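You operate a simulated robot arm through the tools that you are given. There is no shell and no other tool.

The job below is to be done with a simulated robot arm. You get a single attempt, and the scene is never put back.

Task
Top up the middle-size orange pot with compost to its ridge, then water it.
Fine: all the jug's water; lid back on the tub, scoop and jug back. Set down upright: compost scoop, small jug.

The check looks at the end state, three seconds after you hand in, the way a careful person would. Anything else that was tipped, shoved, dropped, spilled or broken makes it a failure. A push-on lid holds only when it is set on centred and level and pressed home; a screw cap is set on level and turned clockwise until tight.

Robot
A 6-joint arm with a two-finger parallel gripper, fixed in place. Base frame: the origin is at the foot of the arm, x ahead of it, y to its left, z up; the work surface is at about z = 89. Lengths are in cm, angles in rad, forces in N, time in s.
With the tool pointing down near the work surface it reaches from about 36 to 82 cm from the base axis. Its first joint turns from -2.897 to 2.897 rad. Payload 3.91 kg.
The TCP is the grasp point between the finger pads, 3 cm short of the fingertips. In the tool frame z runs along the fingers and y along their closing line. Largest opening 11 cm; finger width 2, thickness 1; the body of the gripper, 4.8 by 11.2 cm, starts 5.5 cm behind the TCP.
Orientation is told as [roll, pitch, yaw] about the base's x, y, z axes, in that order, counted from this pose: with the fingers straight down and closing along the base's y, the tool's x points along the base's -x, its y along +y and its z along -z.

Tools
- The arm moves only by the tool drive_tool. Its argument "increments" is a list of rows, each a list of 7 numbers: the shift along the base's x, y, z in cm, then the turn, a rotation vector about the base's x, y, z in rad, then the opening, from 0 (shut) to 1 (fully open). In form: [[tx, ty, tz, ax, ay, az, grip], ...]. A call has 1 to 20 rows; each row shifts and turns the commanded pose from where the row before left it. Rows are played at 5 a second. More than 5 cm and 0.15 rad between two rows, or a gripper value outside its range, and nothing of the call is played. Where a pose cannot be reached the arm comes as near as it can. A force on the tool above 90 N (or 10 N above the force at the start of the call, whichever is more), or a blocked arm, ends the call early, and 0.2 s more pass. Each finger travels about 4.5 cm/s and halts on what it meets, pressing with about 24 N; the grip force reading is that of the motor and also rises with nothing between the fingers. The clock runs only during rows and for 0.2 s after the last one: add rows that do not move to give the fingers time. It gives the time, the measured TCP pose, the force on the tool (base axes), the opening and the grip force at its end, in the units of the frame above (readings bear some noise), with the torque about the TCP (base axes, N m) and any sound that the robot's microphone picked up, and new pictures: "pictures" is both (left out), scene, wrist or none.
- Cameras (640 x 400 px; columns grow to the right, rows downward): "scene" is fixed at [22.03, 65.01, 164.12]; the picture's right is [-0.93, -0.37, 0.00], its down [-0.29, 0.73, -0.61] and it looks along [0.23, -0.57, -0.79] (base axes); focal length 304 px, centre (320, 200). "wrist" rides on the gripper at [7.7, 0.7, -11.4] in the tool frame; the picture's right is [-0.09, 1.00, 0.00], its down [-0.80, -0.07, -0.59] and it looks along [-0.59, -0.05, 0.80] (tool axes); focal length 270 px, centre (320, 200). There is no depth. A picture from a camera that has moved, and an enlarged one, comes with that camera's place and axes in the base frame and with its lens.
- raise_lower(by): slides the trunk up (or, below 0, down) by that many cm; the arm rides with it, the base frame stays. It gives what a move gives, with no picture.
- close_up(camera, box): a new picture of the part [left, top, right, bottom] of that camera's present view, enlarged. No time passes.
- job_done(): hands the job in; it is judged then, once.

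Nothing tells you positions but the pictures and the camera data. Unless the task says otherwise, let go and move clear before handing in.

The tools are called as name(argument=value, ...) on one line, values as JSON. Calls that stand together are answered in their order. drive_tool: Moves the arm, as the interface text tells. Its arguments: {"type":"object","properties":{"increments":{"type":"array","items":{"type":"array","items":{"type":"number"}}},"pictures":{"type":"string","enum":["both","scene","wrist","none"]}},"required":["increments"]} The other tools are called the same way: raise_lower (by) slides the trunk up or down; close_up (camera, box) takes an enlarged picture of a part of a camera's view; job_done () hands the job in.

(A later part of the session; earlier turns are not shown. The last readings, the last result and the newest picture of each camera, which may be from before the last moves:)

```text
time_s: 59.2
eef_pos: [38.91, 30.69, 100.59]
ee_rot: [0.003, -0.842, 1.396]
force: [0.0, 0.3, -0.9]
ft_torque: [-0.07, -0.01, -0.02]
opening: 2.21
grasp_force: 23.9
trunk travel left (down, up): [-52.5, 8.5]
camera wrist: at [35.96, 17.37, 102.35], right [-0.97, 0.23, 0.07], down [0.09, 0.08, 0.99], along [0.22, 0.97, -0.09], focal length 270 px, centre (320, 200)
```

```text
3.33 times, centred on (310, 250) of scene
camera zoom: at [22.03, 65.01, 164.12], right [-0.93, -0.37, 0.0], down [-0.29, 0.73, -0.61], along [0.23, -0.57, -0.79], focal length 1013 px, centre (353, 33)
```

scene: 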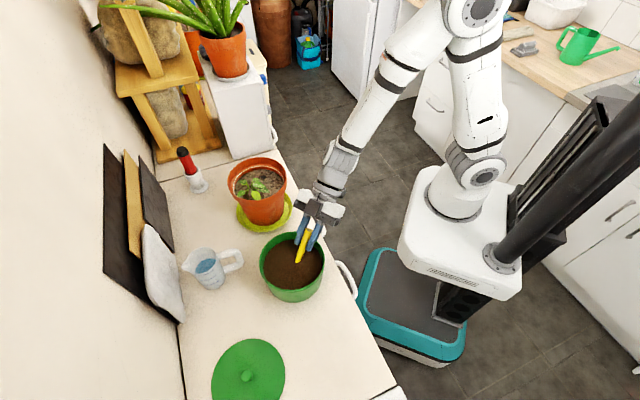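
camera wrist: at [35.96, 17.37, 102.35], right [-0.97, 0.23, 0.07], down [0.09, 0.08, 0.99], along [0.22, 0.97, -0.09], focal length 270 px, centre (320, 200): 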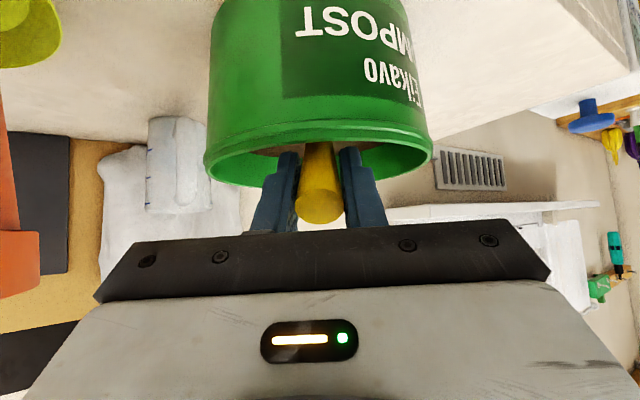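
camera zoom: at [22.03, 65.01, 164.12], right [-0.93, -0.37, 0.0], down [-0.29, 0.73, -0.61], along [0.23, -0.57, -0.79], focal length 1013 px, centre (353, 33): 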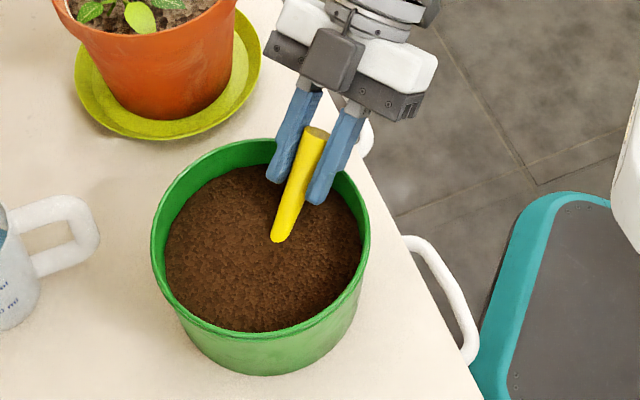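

The cup is fully under the compost and level. I'll lift straight up slowly to bring out a filled scoop.

drive_tool(increments=[[0, 0, 1, 0, 0, 0, 0], [0, 0, 1, 0, 0, 0, 0], [0, 0, 1.5, 0, 0, 0, 0], [0, 0, 2, 0, 0, 0, 0], [0, 0, 2, 0, 0, 0, 0], [0, 0, 2, 0, 0, 0, 0], [0, 0, 0, 0, 0, 0, 0]], pictures="both")

close_up(camera="scene", box=[230, 190, 390, 310])

```text
time_s: 60.8
eef_pos: [39.16, 30.78, 110.06]
ee_rot: [0.003, -0.842, 1.395]
force: [0.9, 0.1, -1.8]
ft_torque: [-0.06, 0.01, 0.01]
opening: 2.22
grasp_force: 24.6
trunk travel left (down, up): [-52.5, 8.5]
camera wrist: at [36.17, 17.37, 111.81], right [-0.97, 0.23, 0.07], down [0.09, 0.08, 0.99], along [0.22, 0.97, -0.1], focal length 270 px, centre (320, 200)
```

scene: 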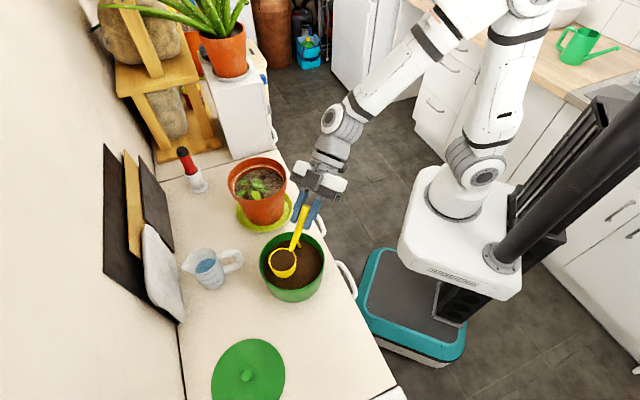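
wrist: 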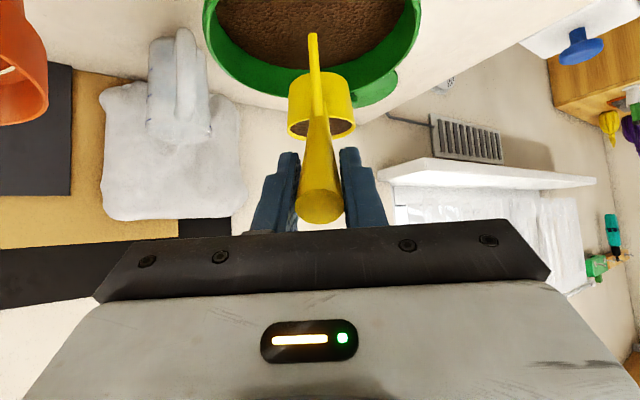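

```text
3.33 times, centred on (310, 250) of scene
camera zoom: at [22.03, 65.01, 164.12], right [-0.93, -0.37, 0.0], down [-0.29, 0.73, -0.61], along [0.23, -0.57, -0.79], focal length 1013 px, centre (353, 33)
```

zoom: 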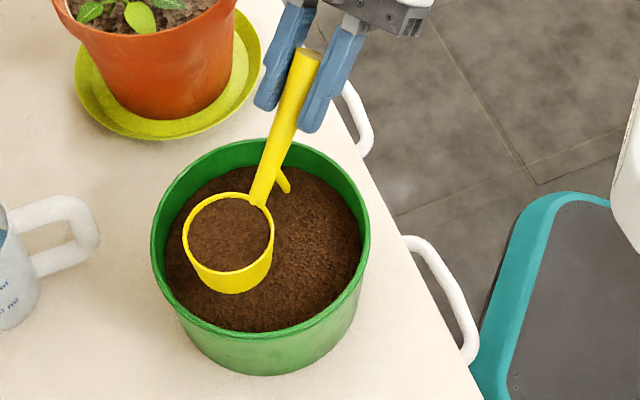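

The scoop is filled level. I'll carry it level over to the pot.

drive_tool(increments=[[0, 0, 3, 0, 0, 0, 0], [0, 0, 3, 0, 0, 0, 0], [2.2, -2.7, 2.5, 0, 0, 0, 0], [2.2, -2.7, 0, 0, 0, 0, 0], [2.2, -2.7, 0, 0, 0, 0, 0], [2.2, -2.7, 0, 0, 0, 0, 0], [2.2, -2.7, 0, 0, 0, 0, 0], [2.2, -2.7, 0, 0, 0, 0, 0], [2.2, -2.7, 0, 0, 0, 0, 0], [0, 0, 0, 0, 0, 0, 0]], pictures="both")

close_up(camera="scene", box=[200, 100, 360, 240])

```text
time_s: 63.0
eef_pos: [54.69, 11.82, 118.5]
ee_rot: [0.002, -0.841, 1.397]
force: [0.4, -0.7, -0.5]
ft_torque: [-0.08, -0.03, 0.01]
opening: 2.2
grasp_force: 24.1
trunk travel left (down, up): [-52.5, 8.5]
camera wrist: at [51.73, -1.56, 120.32], right [-0.97, 0.23, 0.07], down [0.09, 0.08, 0.99], along [0.22, 0.97, -0.1], focal length 270 px, centre (320, 200)
```

scene: 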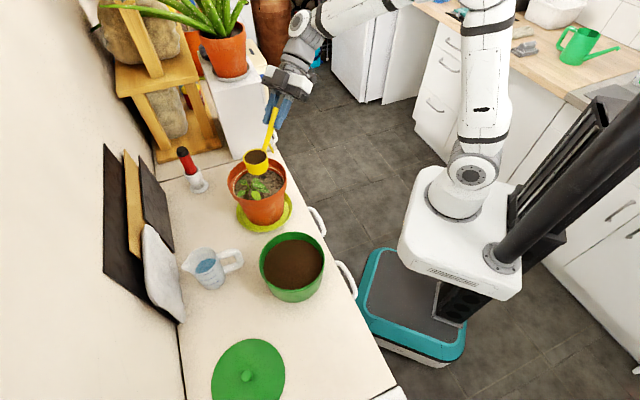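
wrist: 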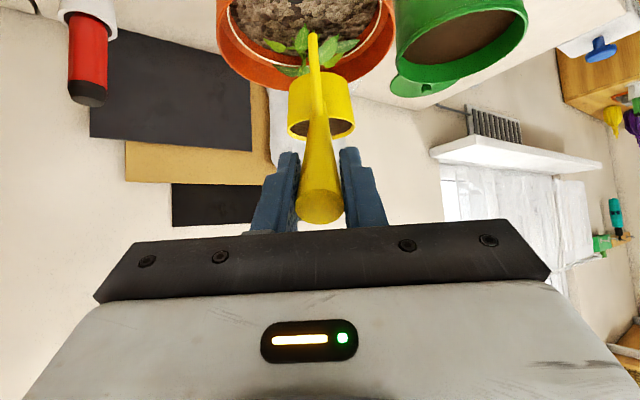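

```text
2.86 times, centred on (280, 170) of scene
camera zoom: at [22.03, 65.01, 164.12], right [-0.93, -0.37, 0.0], down [-0.29, 0.73, -0.61], along [0.23, -0.57, -0.79], focal length 868 px, centre (434, 286)
```

zoom: 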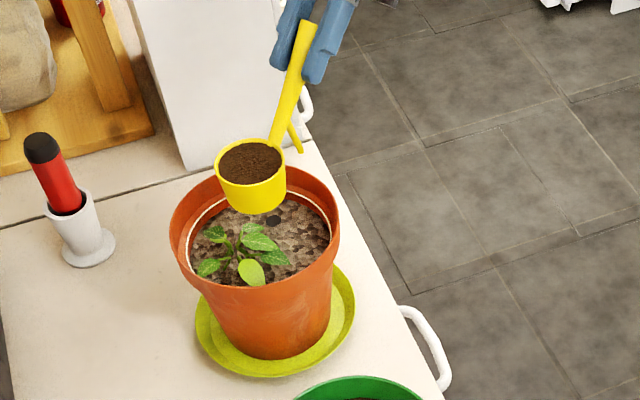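

The filled cup is above the pot's near half. I'll lower a little while flattening and begin the roll.

drive_tool(increments=[[0, 0, -1.5, 0, 0, 0, 0], [0, 0, -0.9, 0.1162, -0.0205, 0, 0], [0, 0, -0.9, 0.1162, -0.0205, 0, 0], [0, 0, -0.9, 0.1162, -0.0205, 0, 0], [0, 0, -0.8, 0.1162, -0.0205, 0, 0], [0, 0, 0, 0.0252, 0.1427, -0.0389, 0], [0, 0, 0, 0.0252, 0.1427, -0.0389, 0], [0, 0, 0, 0.0252, 0.1427, -0.0389, 0], [0, 0, 0, 0.0252, 0.1427, -0.0389, 0]], pictures="both")

close_up(camera="scene", box=[200, 100, 360, 240])

```text
time_s: 65.0
eef_pos: [54.58, 11.74, 113.57]
ee_rot: [1.135, -0.921, 0.177]
force: [-0.2, -0.5, -1.7]
ft_torque: [-0.11, -0.02, -0.02]
opening: 2.23
grasp_force: 24.0
trunk travel left (down, up): [-52.5, 8.5]
camera wrist: at [47.58, 0.28, 110.65], right [-0.73, 0.3, 0.62], down [0.43, -0.5, 0.75], along [0.53, 0.81, 0.24], focal length 270 px, centre (320, 200)
```

scene: 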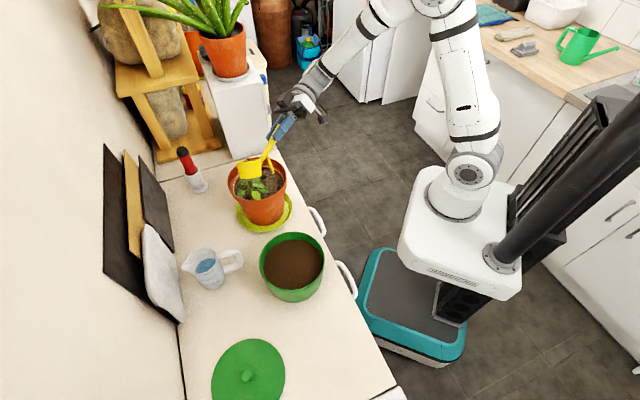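
wrist: 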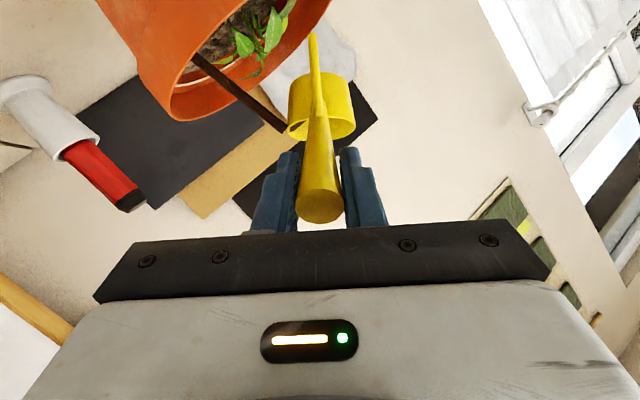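

```text
2.86 times, centred on (280, 170) of scene
camera zoom: at [22.03, 65.01, 164.12], right [-0.93, -0.37, 0.0], down [-0.29, 0.73, -0.61], along [0.23, -0.57, -0.79], focal length 868 px, centre (434, 286)
```

zoom: 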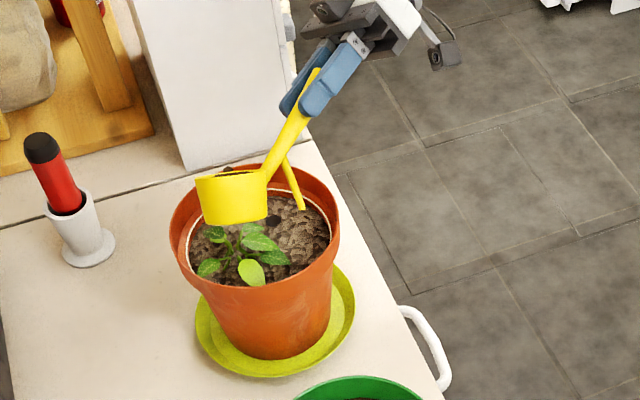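

Compost is already streaming into the pot from the cup's lower lip. The landing point is about 3 cm from the pot centre and clear of the seedling. I'll continue the roll.

drive_tool(increments=[[0, 0, 0, 0.0252, 0.1427, -0.0389, 0], [0, 0, 0, 0.0252, 0.1427, -0.0389, 0], [0, 0, 0, 0.0252, 0.1427, -0.0389, 0], [0, 0, 0, 0.0252, 0.1427, -0.0389, 0], [0, 0, 0, 0.0252, 0.1427, -0.0389, 0], [0, 0, 0, 0.0252, 0.1427, -0.0389, 0], [0, 0, 0, 0.0252, 0.1427, -0.0389, 0], [0, 0, 0, 0.0252, 0.1427, -0.0389, 0], [0, 0, 0, 0.0252, 0.1427, -0.0389, 0]], pictures="both")

close_up(camera="scene", box=[200, 100, 360, 240])

```text
time_s: 67.0
eef_pos: [54.58, 11.97, 113.52]
ee_rot: [1.286, 0.369, -0.282]
force: [-0.5, -0.8, -0.4]
ft_torque: [-0.1, 0.0, 0.0]
opening: 2.24
grasp_force: 24.0
trunk travel left (down, up): [-52.5, 8.5]
camera wrist: at [45.98, 3.21, 119.78], right [0.49, 0.15, 0.86], down [0.59, -0.79, -0.2], along [0.65, 0.6, -0.47], focal length 270 px, centre (320, 200)
```

scene: 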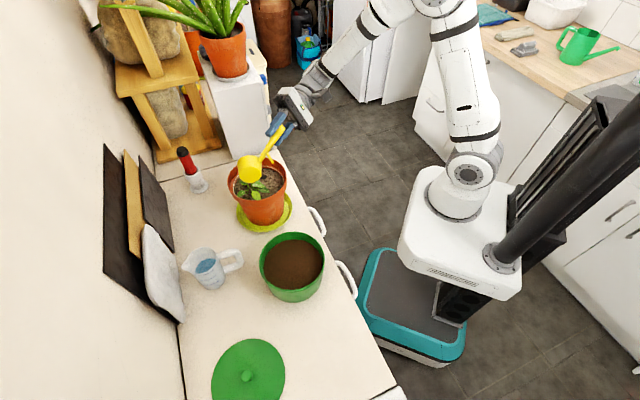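
wrist: 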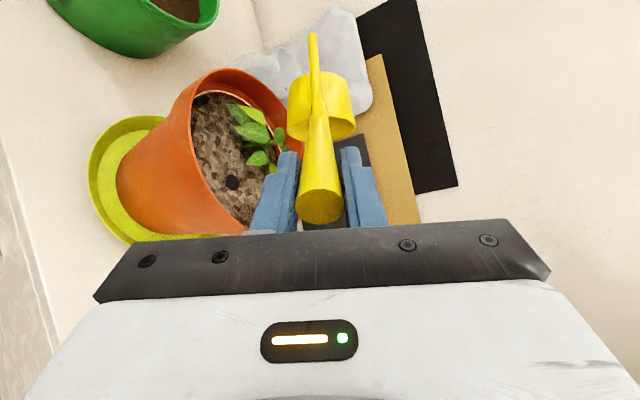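

```text
2.86 times, centred on (280, 170) of scene
camera zoom: at [22.03, 65.01, 164.12], right [-0.93, -0.37, 0.0], down [-0.29, 0.73, -0.61], along [0.23, -0.57, -0.79], focal length 868 px, centre (434, 286)
```

zoom: 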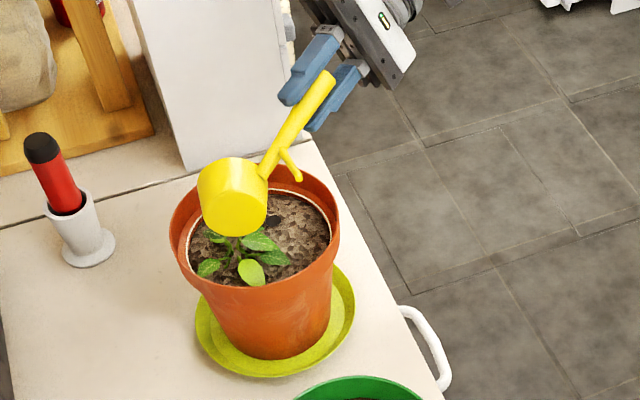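

close_up(camera="wrist", box=[160, 50, 400, 240])

drive_tool(increments=[[0, 0, 0, 0.0252, 0.1427, -0.0389, 0], [0, 0, 0, 0.0252, 0.1427, -0.0389, 0], [0, 0, 0, 0.0252, 0.1427, -0.0389, 0], [0, 0, 0, 0.0252, 0.1427, -0.0389, 0], [0, 0, 0, 0.0252, 0.1427, -0.0389, 0], [0, 0, 0, 0, 0, 0, 0]], pictures="both")

close_up(camera="wrist", box=[160, 50, 400, 240])

close_up(camera="scene", box=[200, 100, 360, 240])

```text
2.11 times, centred on (280, 145) of wrist
camera zoom: at [45.98, 3.21, 119.78], right [0.49, 0.15, 0.86], down [0.59, -0.79, -0.2], along [0.65, 0.6, -0.47], focal length 569 px, centre (404, 316)
```

zoom: 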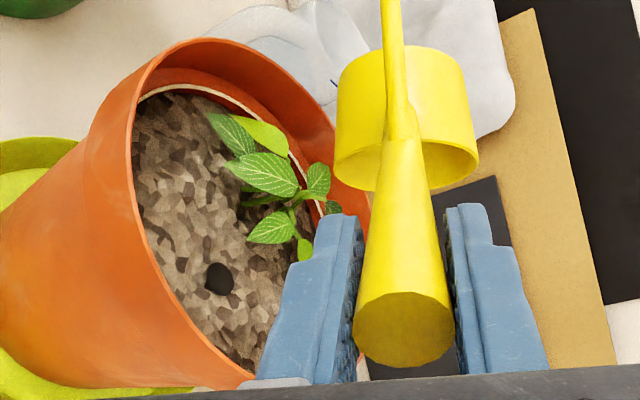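

```text
time_s: 68.4
eef_pos: [54.54, 11.84, 113.42]
ee_rot: [0.998, 1.063, -0.691]
force: [-0.2, 0.1, -0.5]
ft_torque: [-0.08, 0.01, 0.0]
opening: 2.23
grasp_force: 24.0
trunk travel left (down, up): [-52.5, 8.5]
camera wrist: at [50.35, 3.37, 123.38], right [0.94, -0.08, 0.33], down [0.14, -0.81, -0.57], along [0.31, 0.58, -0.75], focal length 270 px, centre (320, 200)
```

scene: 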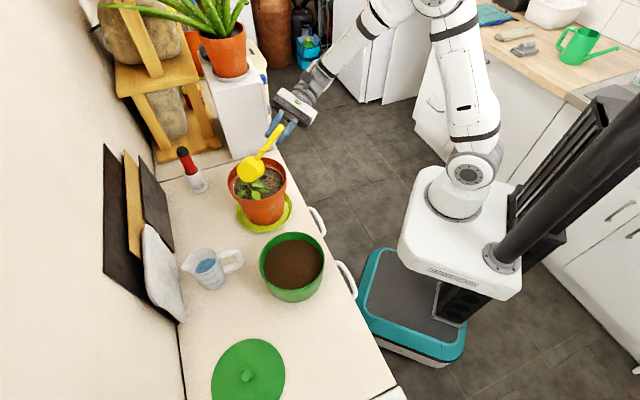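
wrist: 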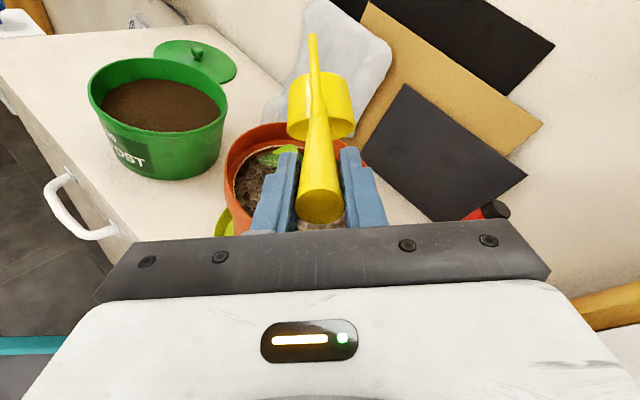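

```text
2.11 times, centred on (280, 145) of wrist
camera zoom: at [50.35, 3.37, 123.38], right [0.94, -0.08, 0.33], down [0.14, -0.81, -0.57], along [0.31, 0.58, -0.75], focal length 569 px, centre (404, 316)
```

zoom: 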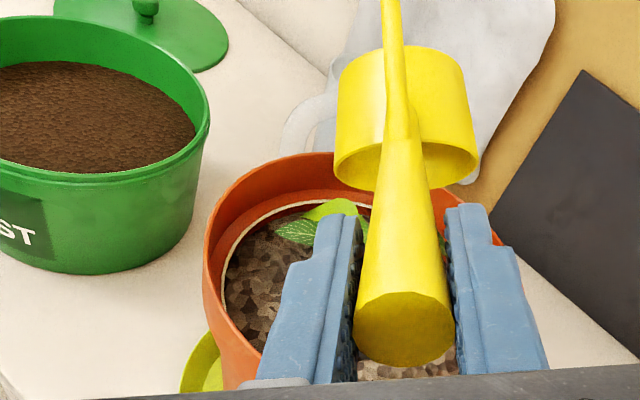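

```text
2.86 times, centred on (280, 170) of scene
camera zoom: at [22.03, 65.01, 164.12], right [-0.93, -0.37, 0.0], down [-0.29, 0.73, -0.61], along [0.23, -0.57, -0.79], focal length 868 px, centre (434, 286)
```

zoom: 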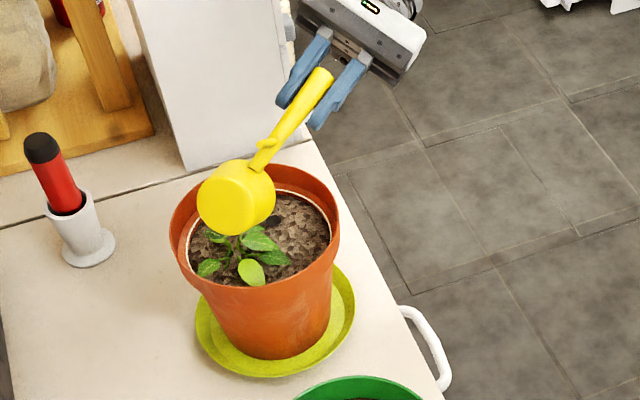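

The cup looks emptied into the pot. I'll roll back to level and inspect both.

drive_tool(increments=[[0, 0, 0.5, -0.0252, -0.1427, 0.0389, 0], [0, 0, 0.5, -0.0252, -0.1427, 0.0389, 0], [0, 0, 0.5, -0.0252, -0.1427, 0.0389, 0], [0, 0, 0.5, -0.0252, -0.1427, 0.0389, 0], [0, 0, 0.5, -0.0252, -0.1427, 0.0389, 0], [0, 0, 0.5, -0.0252, -0.1427, 0.0389, 0], [0, 0, 0.5, -0.0252, -0.1427, 0.0389, 0], [0, 0, 0.5, -0.0252, -0.1427, 0.0389, 0], [0, 0, 0.5, -0.0252, -0.1427, 0.0389, 0], [0, 0, 0.5, -0.0252, -0.1427, 0.0389, 0], [0, 0, 0.5, -0.0252, -0.1427, 0.0389, 0], [0, 0, 0.5, -0.0252, -0.1427, 0.0389, 0], [0, 0, 0.5, -0.0252, -0.1427, 0.0389, 0], [0, 0, 0.2, -0.0252, -0.1427, 0.0389, 0], [0, 0, 0, -0.0252, -0.1427, 0.0389, 0], [0, 0, 0, -0.0252, -0.1427, 0.0389, 0], [0, 0, 0, -0.0252, -0.1427, 0.0389, 0], [0, 0, 0, -0.0252, -0.1427, 0.0389, 0]], pictures="none")

drive_tool(increments=[[0, 0, 0, -0.1162, 0.0205, 0, 0], [0, 0, 0, -0.1162, 0.0205, 0, 0], [0, 0, 0, -0.1162, 0.0205, 0, 0], [0, 0, 0, -0.1162, 0.0205, 0, 0], [-2.29, 2.47, 0, 0, 0, 0, 0], [-2.29, 2.47, 0, 0, 0, 0, 0], [-2.29, 2.47, 0, 0, 0, 0, 0], [-2.29, 2.47, 0, 0, 0, 0, 0], [0, 0, 0, 0, 0, 0, 0]], pictures="both")

close_up(camera="scene", box=[200, 130, 320, 230])

close_up(camera="scene", box=[230, 190, 350, 310])

```text
time_s: 72.2
eef_pos: [54.59, 11.83, 120.12]
ee_rot: [-0.006, -1.312, 1.403]
force: [-0.2, 0.0, -1.4]
ft_torque: [-0.1, 0.03, 0.02]
opening: 2.21
grasp_force: 24.2
trunk travel left (down, up): [-52.5, 8.5]
```

```text
time_s: 74.2
eef_pos: [45.25, 21.81, 120.08]
ee_rot: [0.002, -0.842, 1.394]
force: [0.7, 0.0, -1.6]
ft_torque: [-0.06, 0.01, -0.01]
opening: 2.25
grasp_force: 24.1
trunk travel left (down, up): [-52.5, 8.5]
camera wrist: at [42.19, 8.42, 122.0], right [-0.97, 0.23, 0.07], down [0.09, 0.08, 0.99], along [0.22, 0.97, -0.1], focal length 270 px, centre (320, 200)
```

scene: 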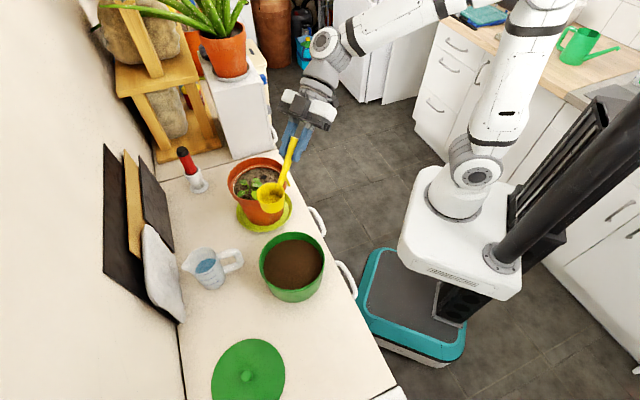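
wrist: 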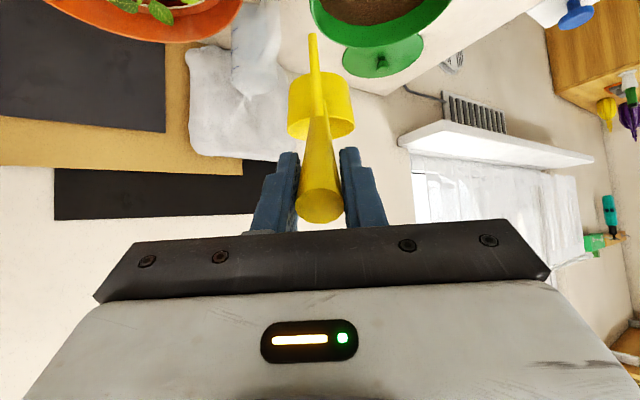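

```text
4.00 times, centred on (260, 180) of scene
camera zoom: at [22.03, 65.01, 164.12], right [-0.93, -0.37, 0.0], down [-0.29, 0.73, -0.61], along [0.23, -0.57, -0.79], focal length 1215 px, centre (560, 280)
```

zoom: 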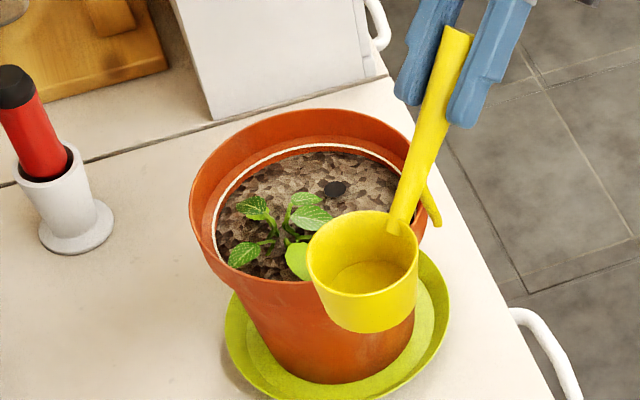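

```text
3.33 times, centred on (290, 250) of scene
camera zoom: at [22.03, 65.01, 164.12], right [-0.93, -0.37, 0.0], down [-0.29, 0.73, -0.61], along [0.23, -0.57, -0.79], focal length 1013 px, centre (420, 33)
```

zoom: 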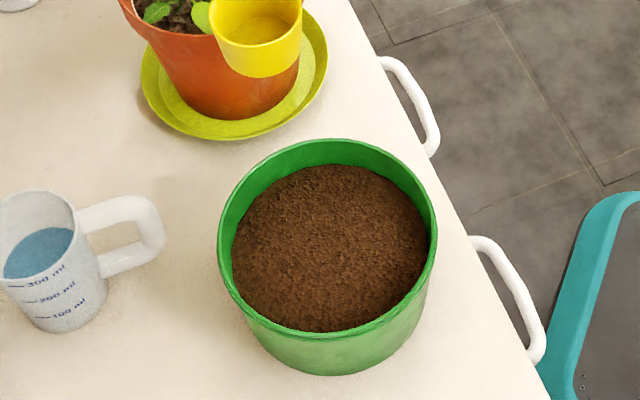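

The scoop is empty and the soil has risen, though it's still a bit below the ridge. I'll zoom in to judge the remaining gap.

close_up(camera="scene", box=[225, 150, 305, 205])

close_up(camera="scene", box=[240, 155, 290, 185])

```text
7.27 times, centred on (265, 178) of scene
camera zoom: at [22.03, 65.01, 164.12], right [-0.93, -0.37, 0.0], down [-0.29, 0.73, -0.61], along [0.23, -0.57, -0.79], focal length 2209 px, centre (720, 364)
```

zoom: 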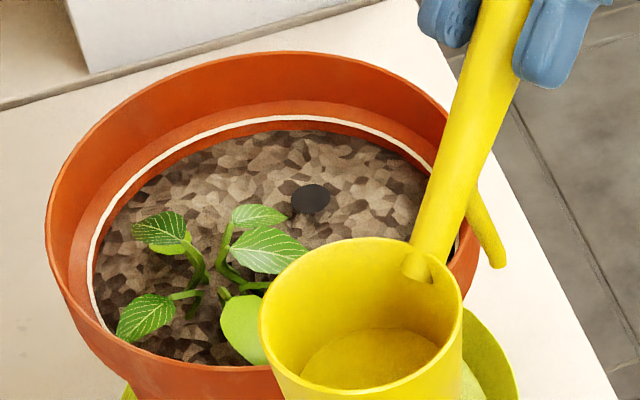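

```text
12.80 times, centred on (265, 170) of scene
camera zoom: at [22.03, 65.01, 164.12], right [-0.93, -0.37, 0.0], down [-0.29, 0.73, -0.61], along [0.23, -0.57, -0.79], focal length 3888 px, centre (1024, 584)
```

zoom: 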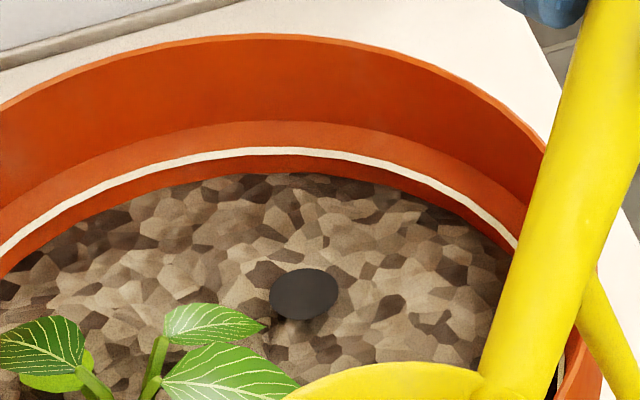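

About 0.6–0.7 cm remains, which is roughly one more full scoop given the amount the first one raised it. I'll repeat the dig.

drive_tool(increments=[[-2.15, 2.5, -1.5, 0, 0, 0, 0], [-2.15, 2.5, -2.6, 0, 0, 0, 0], [-2.15, 2.5, -3.0, 0, 0, 0, 0], [0.157, 0.887, 0.98, -0.1433, 0.0253, 0, 0], [0.188, 1.064, 0.85, -0.1433, 0.0253, 0, 0], [0.211, 1.193, 0.67, -0.1433, 0.0253, 0, 0], [0.231, 1.308, 0.49, -0.1433, 0.0253, 0, 0], [0.25, 1.413, 0.3, -0.1433, 0.0253, 0, 0], [0.257, 1.454, 0.07, -0.1433, 0.0253, 0, 0], [0, 0.2, 0, 0, 0, 0, 0], [0, 0, 0, 0, 0, 0, 0]], pictures="wrist")

close_up(camera="scene", box=[230, 190, 350, 310])

```text
time_s: 76.6
eef_pos: [40.43, 36.99, 116.45]
ee_rot: [-0.001, 0.034, 1.394]
force: [-0.7, 0.0, -1.5]
ft_torque: [0.03, 0.02, 0.03]
opening: 2.23
grasp_force: 23.9
trunk travel left (down, up): [-52.5, 8.5]
camera wrist: at [38.46, 29.87, 128.04], right [-0.97, 0.26, 0.0], down [0.21, 0.8, 0.57], along [0.15, 0.55, -0.82], focal length 270 px, centre (320, 200)
```

wrist: 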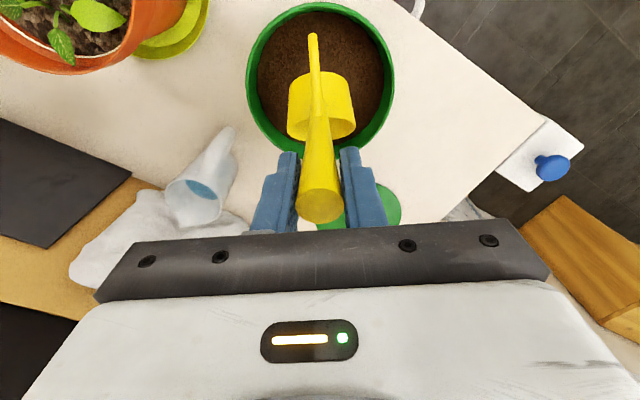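

```text
3.33 times, centred on (290, 250) of scene
camera zoom: at [22.03, 65.01, 164.12], right [-0.93, -0.37, 0.0], down [-0.29, 0.73, -0.61], along [0.23, -0.57, -0.79], focal length 1013 px, centre (420, 33)
```

zoom: 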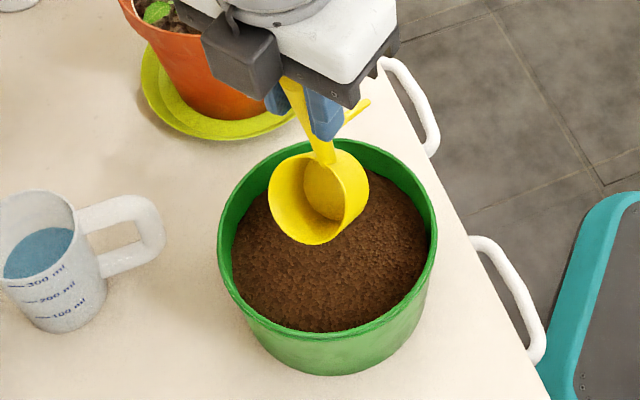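

Positioned as before. Dig, sweep level and lift.

drive_tool(increments=[[0, 0, -3, 0, 0, 0, 0], [0, 0, -3, 0, 0, 0, 0], [0, 0, -2, 0, 0, 0, 0], [0, 0, -1, 0, 0, 0, 0], [0, 0, -1, 0, 0, 0, 0], [-0.219, -1.261, -0.5, 0.1433, -0.0253, 0, 0], [-0.212, -1.221, -0.73, 0.1433, -0.0253, 0, 0], [-0.193, -1.113, -0.92, 0.1433, -0.0253, 0, 0], [-0.173, -0.995, -1.1, 0.1433, -0.0253, 0, 0], [-0.15, -0.867, -1.28, 0.1433, -0.0253, 0, 0], [-0.12, -0.69, -1.41, 0.1433, -0.0253, 0, 0], [0, 0, 0, 0, 0, 0, 0], [0, 0, 1, 0, 0, 0, 0], [0, 0, 1, 0, 0, 0, 0], [0, 0, 1.5, 0, 0, 0, 0], [0, 0, 2, 0, 0, 0, 0], [0, 0, 2, 0, 0, 0, 0], [0, 0, 2, 0, 0, 0, 0], [0, 0, 0, 0, 0, 0, 0]], pictures="both")

close_up(camera="scene", box=[230, 190, 350, 310])

```text
time_s: 80.6
eef_pos: [39.19, 30.7, 110.16]
ee_rot: [0.001, -0.841, 1.394]
force: [-0.3, -0.5, -1.9]
ft_torque: [-0.13, 0.04, -0.01]
opening: 2.21
grasp_force: 23.9
trunk travel left (down, up): [-52.5, 8.5]
camera wrist: at [36.09, 17.31, 111.9], right [-0.97, 0.23, 0.07], down [0.09, 0.08, 0.99], along [0.22, 0.97, -0.1], focal length 270 px, centre (320, 200)
```

scene: 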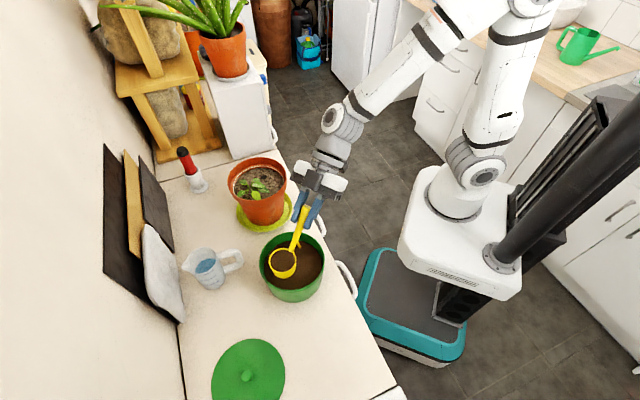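
wrist: 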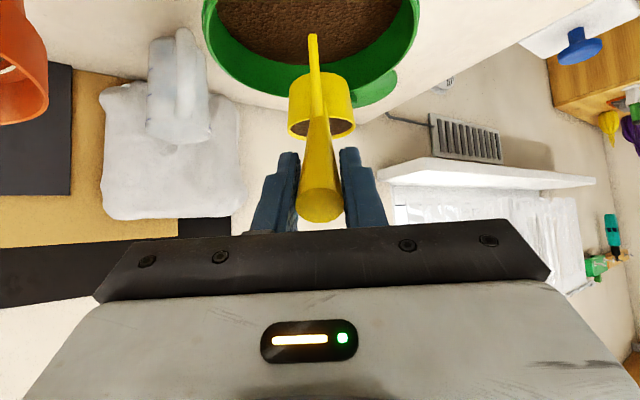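

```text
3.33 times, centred on (290, 250) of scene
camera zoom: at [22.03, 65.01, 164.12], right [-0.93, -0.37, 0.0], down [-0.29, 0.73, -0.61], along [0.23, -0.57, -0.79], focal length 1013 px, centre (420, 33)
```

zoom: 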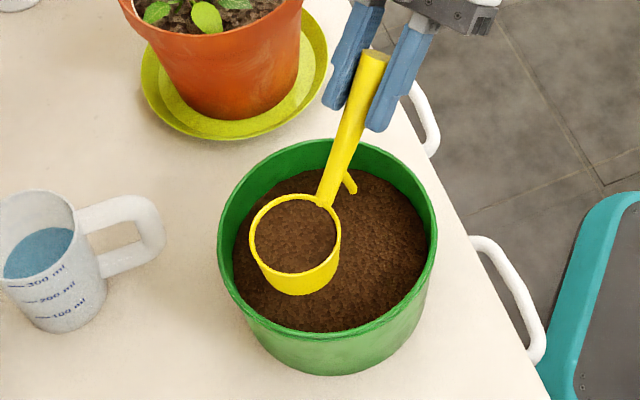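

The scoop is full again. While the view is clear I'll check the pot's soil level.

close_up(camera="scene", box=[225, 150, 305, 205])

drive_tool(increments=[[0, 0, 3, 0, 0, 0, 0], [0, 0, 3, 0, 0, 0, 0], [2.2, -2.7, 2.5, 0, 0, 0, 0], [2.2, -2.7, 0, 0, 0, 0, 0], [2.2, -2.7, 0, 0, 0, 0, 0], [2.2, -2.7, 0, 0, 0, 0, 0], [2.2, -2.7, 0, 0, 0, 0, 0], [2.2, -2.7, 0, 0, 0, 0, 0], [2.2, -2.7, 0, 0, 0, 0, 0], [0, 0, -1.5, 0, 0, 0, 0], [0, 0, 0, 0, 0, 0, 0]], pictures="both")

close_up(camera="scene", box=[200, 100, 360, 240])

```text
7.27 times, centred on (265, 178) of scene
camera zoom: at [22.03, 65.01, 164.12], right [-0.93, -0.37, 0.0], down [-0.29, 0.73, -0.61], along [0.23, -0.57, -0.79], focal length 2209 px, centre (720, 364)
```

zoom: 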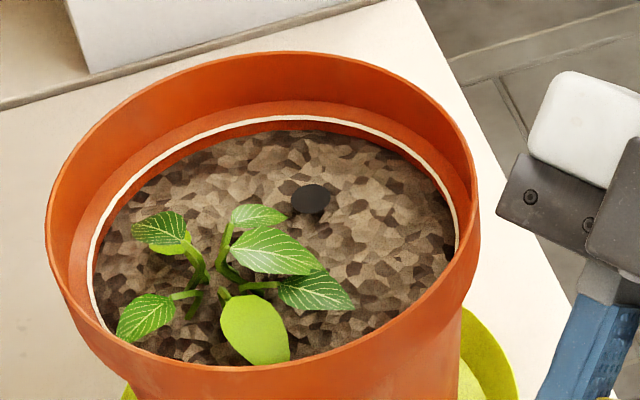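

```text
time_s: 83.0
eef_pos: [54.47, 11.84, 117.02]
ee_rot: [0.002, -0.841, 1.394]
force: [0.0, -0.5, -1.4]
ft_torque: [-0.06, -0.03, 0.02]
opening: 2.22
grasp_force: 24.1
trunk travel left (down, up): [-52.5, 8.5]
camera wrist: at [51.48, -1.58, 118.86], right [-0.97, 0.23, 0.07], down [0.09, 0.08, 0.99], along [0.22, 0.97, -0.1], focal length 270 px, centre (320, 200)
```

scene: 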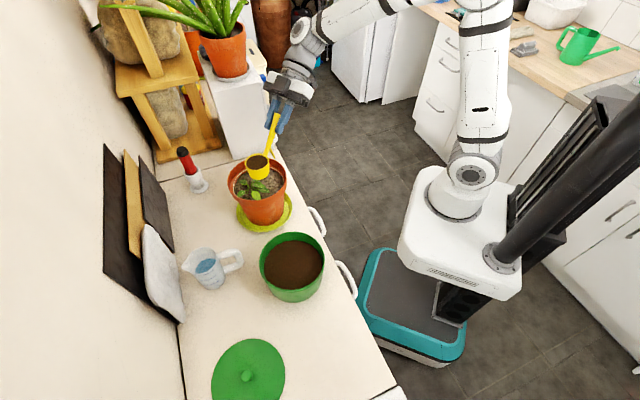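
wrist: 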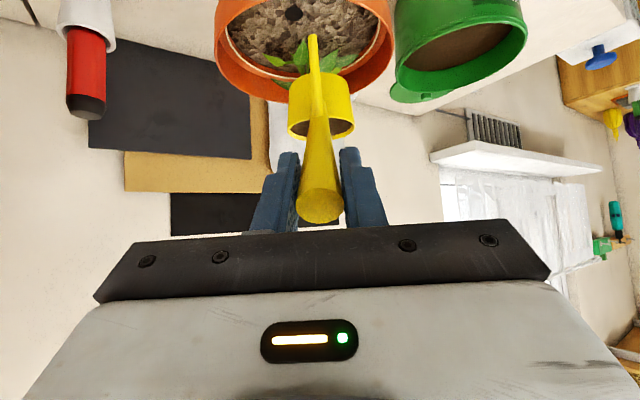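

```text
2.86 times, centred on (280, 170) of scene
camera zoom: at [22.03, 65.01, 164.12], right [-0.93, -0.37, 0.0], down [-0.29, 0.73, -0.61], along [0.23, -0.57, -0.79], focal length 868 px, centre (434, 286)
```

zoom: 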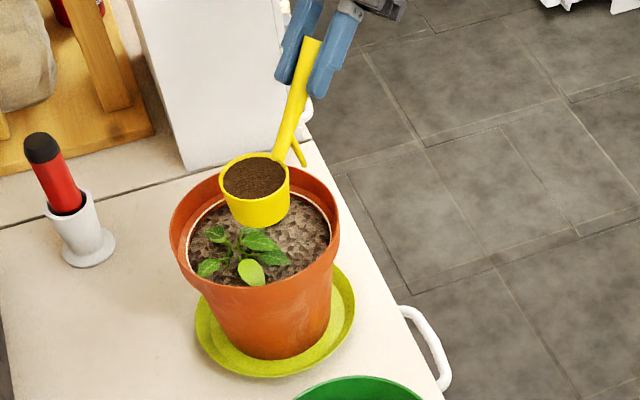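

Same position as before. I'll pour in stages and watch the level against the ridge.

drive_tool(increments=[[0, 0, -0.9, 0.1162, -0.0205, 0, 0], [0, 0, -0.9, 0.1162, -0.0205, 0, 0], [0, 0, -0.9, 0.1162, -0.0205, 0, 0], [0, 0, -0.8, 0.1162, -0.0205, 0, 0], [0, 0, 0, 0.0252, 0.1427, -0.0389, 0], [0, 0, 0, 0.0252, 0.1427, -0.0389, 0], [0, 0, 0, 0.0252, 0.1427, -0.0389, 0], [0, 0, 0, 0.0252, 0.1427, -0.0389, 0], [0, 0, 0, 0.0252, 0.1427, -0.0389, 0], [0, 0, 0, 0.0252, 0.1427, -0.0389, 0], [0, 0, 0, 0.0252, 0.1427, -0.0389, 0], [0, 0, 0, 0.0252, 0.1427, -0.0389, 0], [0, 0, 0, 0, 0, 0, 0], [0, 0, 0, 0, 0, 0, 0]], pictures="both")

close_up(camera="scene", box=[225, 150, 305, 205])

close_up(camera="wrist", box=[60, 0, 380, 200])

```text
time_s: 86.0
eef_pos: [54.56, 11.62, 113.49]
ee_rot: [1.294, -0.356, -0.078]
force: [0.4, -0.7, -1.2]
ft_torque: [-0.11, -0.01, -0.01]
opening: 2.22
grasp_force: 24.1
trunk travel left (down, up): [-52.5, 8.5]
camera wrist: at [45.24, 1.63, 114.24], right [-0.23, 0.29, 0.93], down [0.67, -0.65, 0.37], along [0.71, 0.71, -0.05], focal length 270 px, centre (320, 200)
```

scene: 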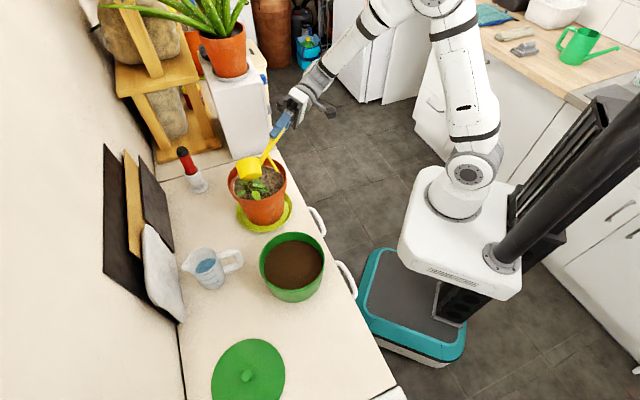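
wrist: 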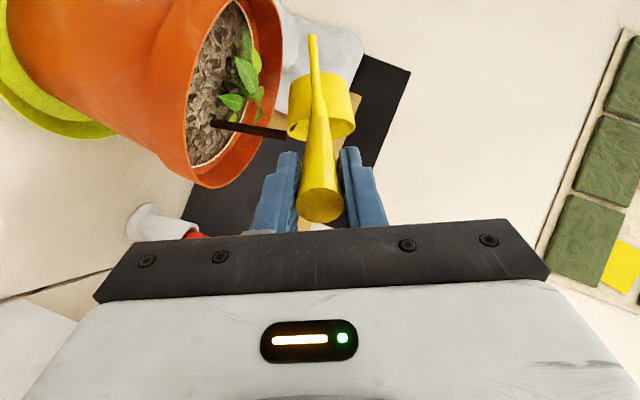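

```text
7.27 times, centred on (265, 178) of scene
camera zoom: at [22.03, 65.01, 164.12], right [-0.93, -0.37, 0.0], down [-0.29, 0.73, -0.61], along [0.23, -0.57, -0.79], focal length 2209 px, centre (720, 364)
```

zoom: 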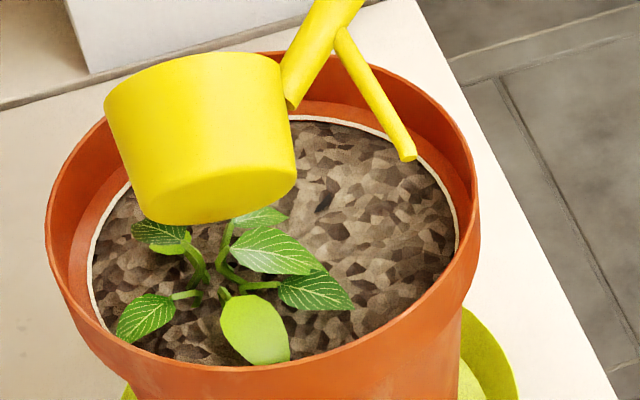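

```text
2.00 times, centred on (220, 100) of wrist
camera zoom: at [45.24, 1.63, 114.24], right [-0.23, 0.29, 0.93], down [0.67, -0.65, 0.37], along [0.71, 0.71, -0.05], focal length 541 px, centre (520, 400)
```

zoom: 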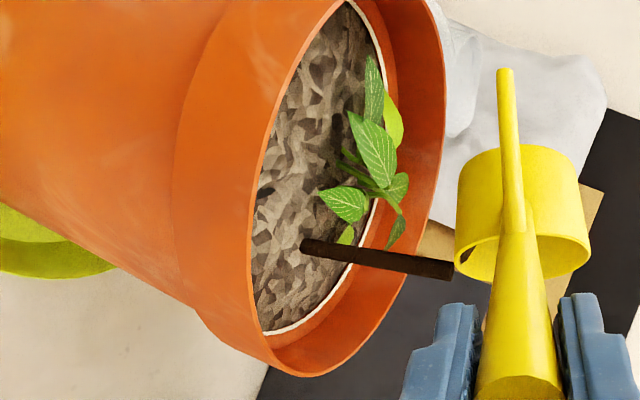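

The soil is now reaching the ridge while some is still flowing, so I'll check the level closely at once. No time passes for pictures.

close_up(camera="scene", box=[255, 155, 295, 185])

close_up(camera="scene", box=[228, 170, 262, 200])

close_up(camera="wrist", box=[180, 0, 300, 180])

```text
13.33 times, centred on (275, 170) of scene
camera zoom: at [22.03, 65.01, 164.12], right [-0.93, -0.37, 0.0], down [-0.29, 0.73, -0.61], along [0.23, -0.57, -0.79], focal length 4050 px, centre (920, 600)
```

zoom: 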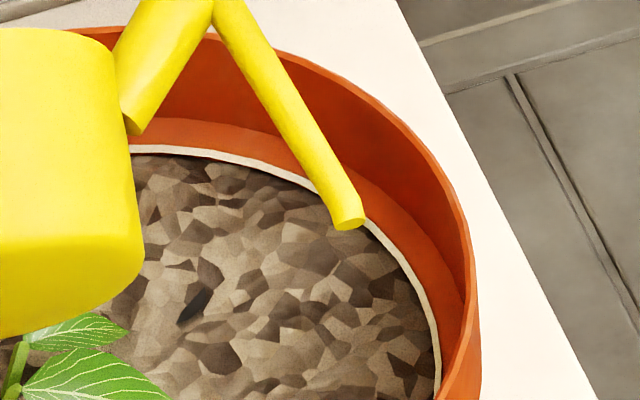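

```text
13.33 times, centred on (245, 185) of scene
camera zoom: at [22.03, 65.01, 164.12], right [-0.93, -0.37, 0.0], down [-0.29, 0.73, -0.61], along [0.23, -0.57, -0.79], focal length 4050 px, centre (1320, 400)
```

zoom: 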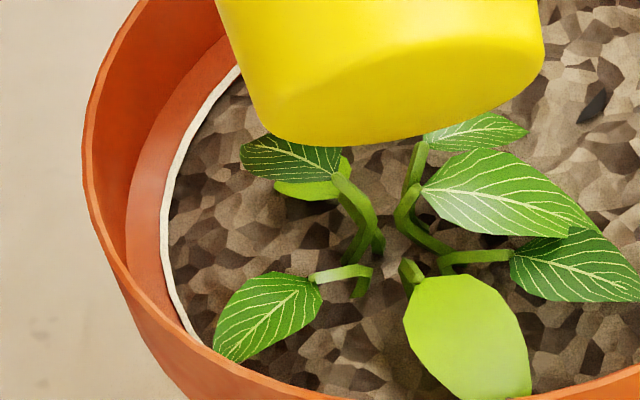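

```text
2.22 times, centred on (240, 90) of wrist
camera zoom: at [45.24, 1.63, 114.24], right [-0.23, 0.29, 0.93], down [0.67, -0.65, 0.37], along [0.71, 0.71, -0.05], focal length 601 px, centre (498, 444)
```

zoom: 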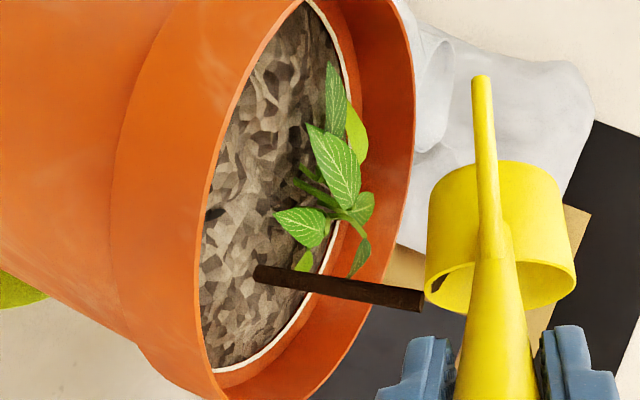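

The soil just touches the lower edge of the ridge line all round. I'll hold briefly so a little more flows, then recheck.

drive_tool(increments=[[0, 0, 0, 0, 0, 0, 0]], pictures="wrist")

close_up(camera="scene", box=[255, 155, 295, 185])

close_up(camera="wrist", box=[180, 0, 300, 180])

```text
time_s: 86.4
eef_pos: [54.51, 11.84, 113.51]
ee_rot: [1.294, -0.357, -0.081]
force: [-0.2, 0.5, -0.7]
ft_torque: [-0.1, 0.03, -0.02]
opening: 2.21
grasp_force: 24.4
trunk travel left (down, up): [-52.5, 8.5]
camera wrist: at [45.24, 1.63, 114.24], right [-0.23, 0.29, 0.93], down [0.67, -0.65, 0.37], along [0.71, 0.71, -0.05], focal length 270 px, centre (320, 200)
```

wrist: 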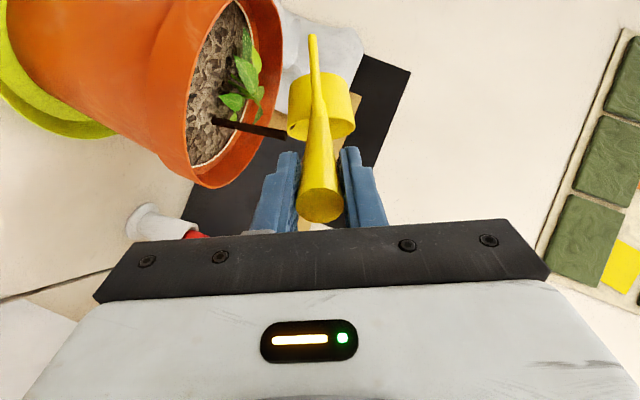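

```text
13.33 times, centred on (275, 170) of scene
camera zoom: at [22.03, 65.01, 164.12], right [-0.93, -0.37, 0.0], down [-0.29, 0.73, -0.61], along [0.23, -0.57, -0.79], focal length 4050 px, centre (920, 600)
```

zoom: 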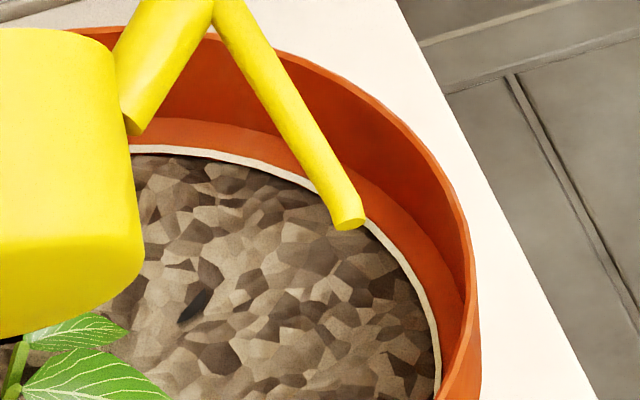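

```text
2.22 times, centred on (240, 90) of wrist
camera zoom: at [45.24, 1.63, 114.24], right [-0.23, 0.29, 0.93], down [0.67, -0.65, 0.37], along [0.71, 0.71, -0.05], focal length 601 px, centre (498, 444)
```

zoom: 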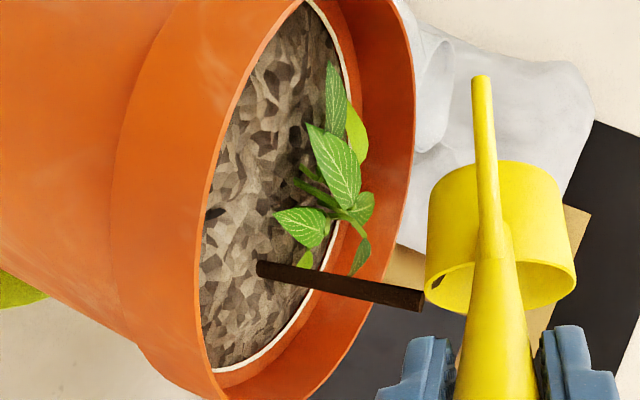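

The level is still right at the ridge's lower edge. I'll roll a little further to let the last of the scoop out.

drive_tool(increments=[[0, 0, 0, 0.0252, 0.1427, -0.0389, 0], [0, 0, 0, 0.0252, 0.1427, -0.0389, 0], [0, 0, 0, 0, 0, 0, 0]], pictures="wrist")

close_up(camera="scene", box=[255, 155, 295, 185])

close_up(camera="wrist", box=[120, 0, 360, 180])

```text
time_s: 87.2
eef_pos: [54.67, 11.79, 113.49]
ee_rot: [1.308, -0.065, -0.161]
force: [0.1, -0.3, -0.8]
ft_torque: [-0.08, 0.0, -0.02]
opening: 2.26
grasp_force: 23.7
trunk travel left (down, up): [-52.5, 8.5]
camera wrist: at [45.07, 2.24, 116.5], right [0.07, 0.25, 0.97], down [0.69, -0.71, 0.14], along [0.72, 0.66, -0.22], focal length 270 px, centre (320, 200)
```

wrist: 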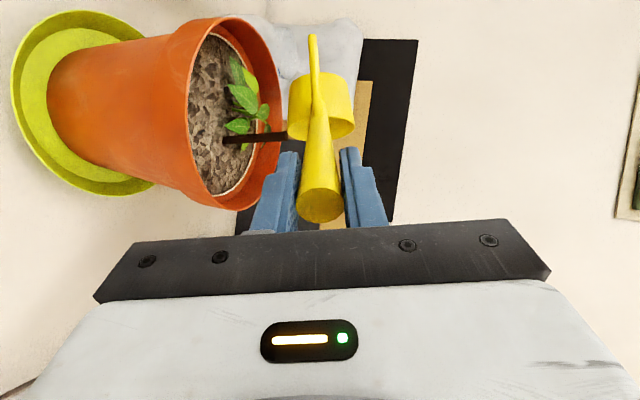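

```text
13.33 times, centred on (275, 170) of scene
camera zoom: at [22.03, 65.01, 164.12], right [-0.93, -0.37, 0.0], down [-0.29, 0.73, -0.61], along [0.23, -0.57, -0.79], focal length 4050 px, centre (920, 600)
```

zoom: 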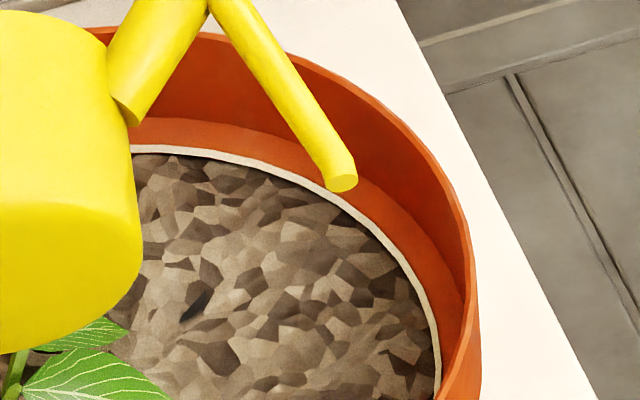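

```text
2.22 times, centred on (240, 90) of wrist
camera zoom: at [45.07, 2.24, 116.5], right [0.07, 0.25, 0.97], down [0.69, -0.71, 0.14], along [0.72, 0.66, -0.22], focal length 601 px, centre (498, 444)
```

zoom: 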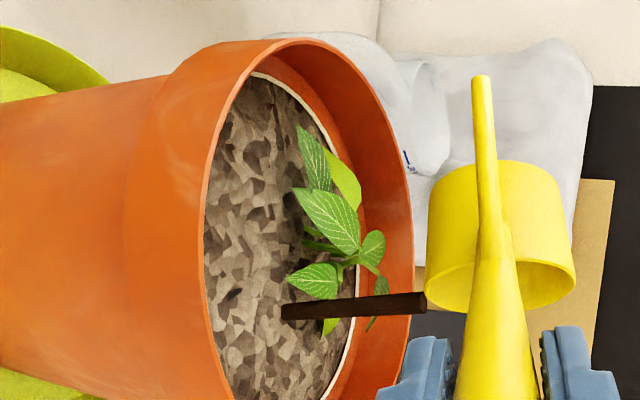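

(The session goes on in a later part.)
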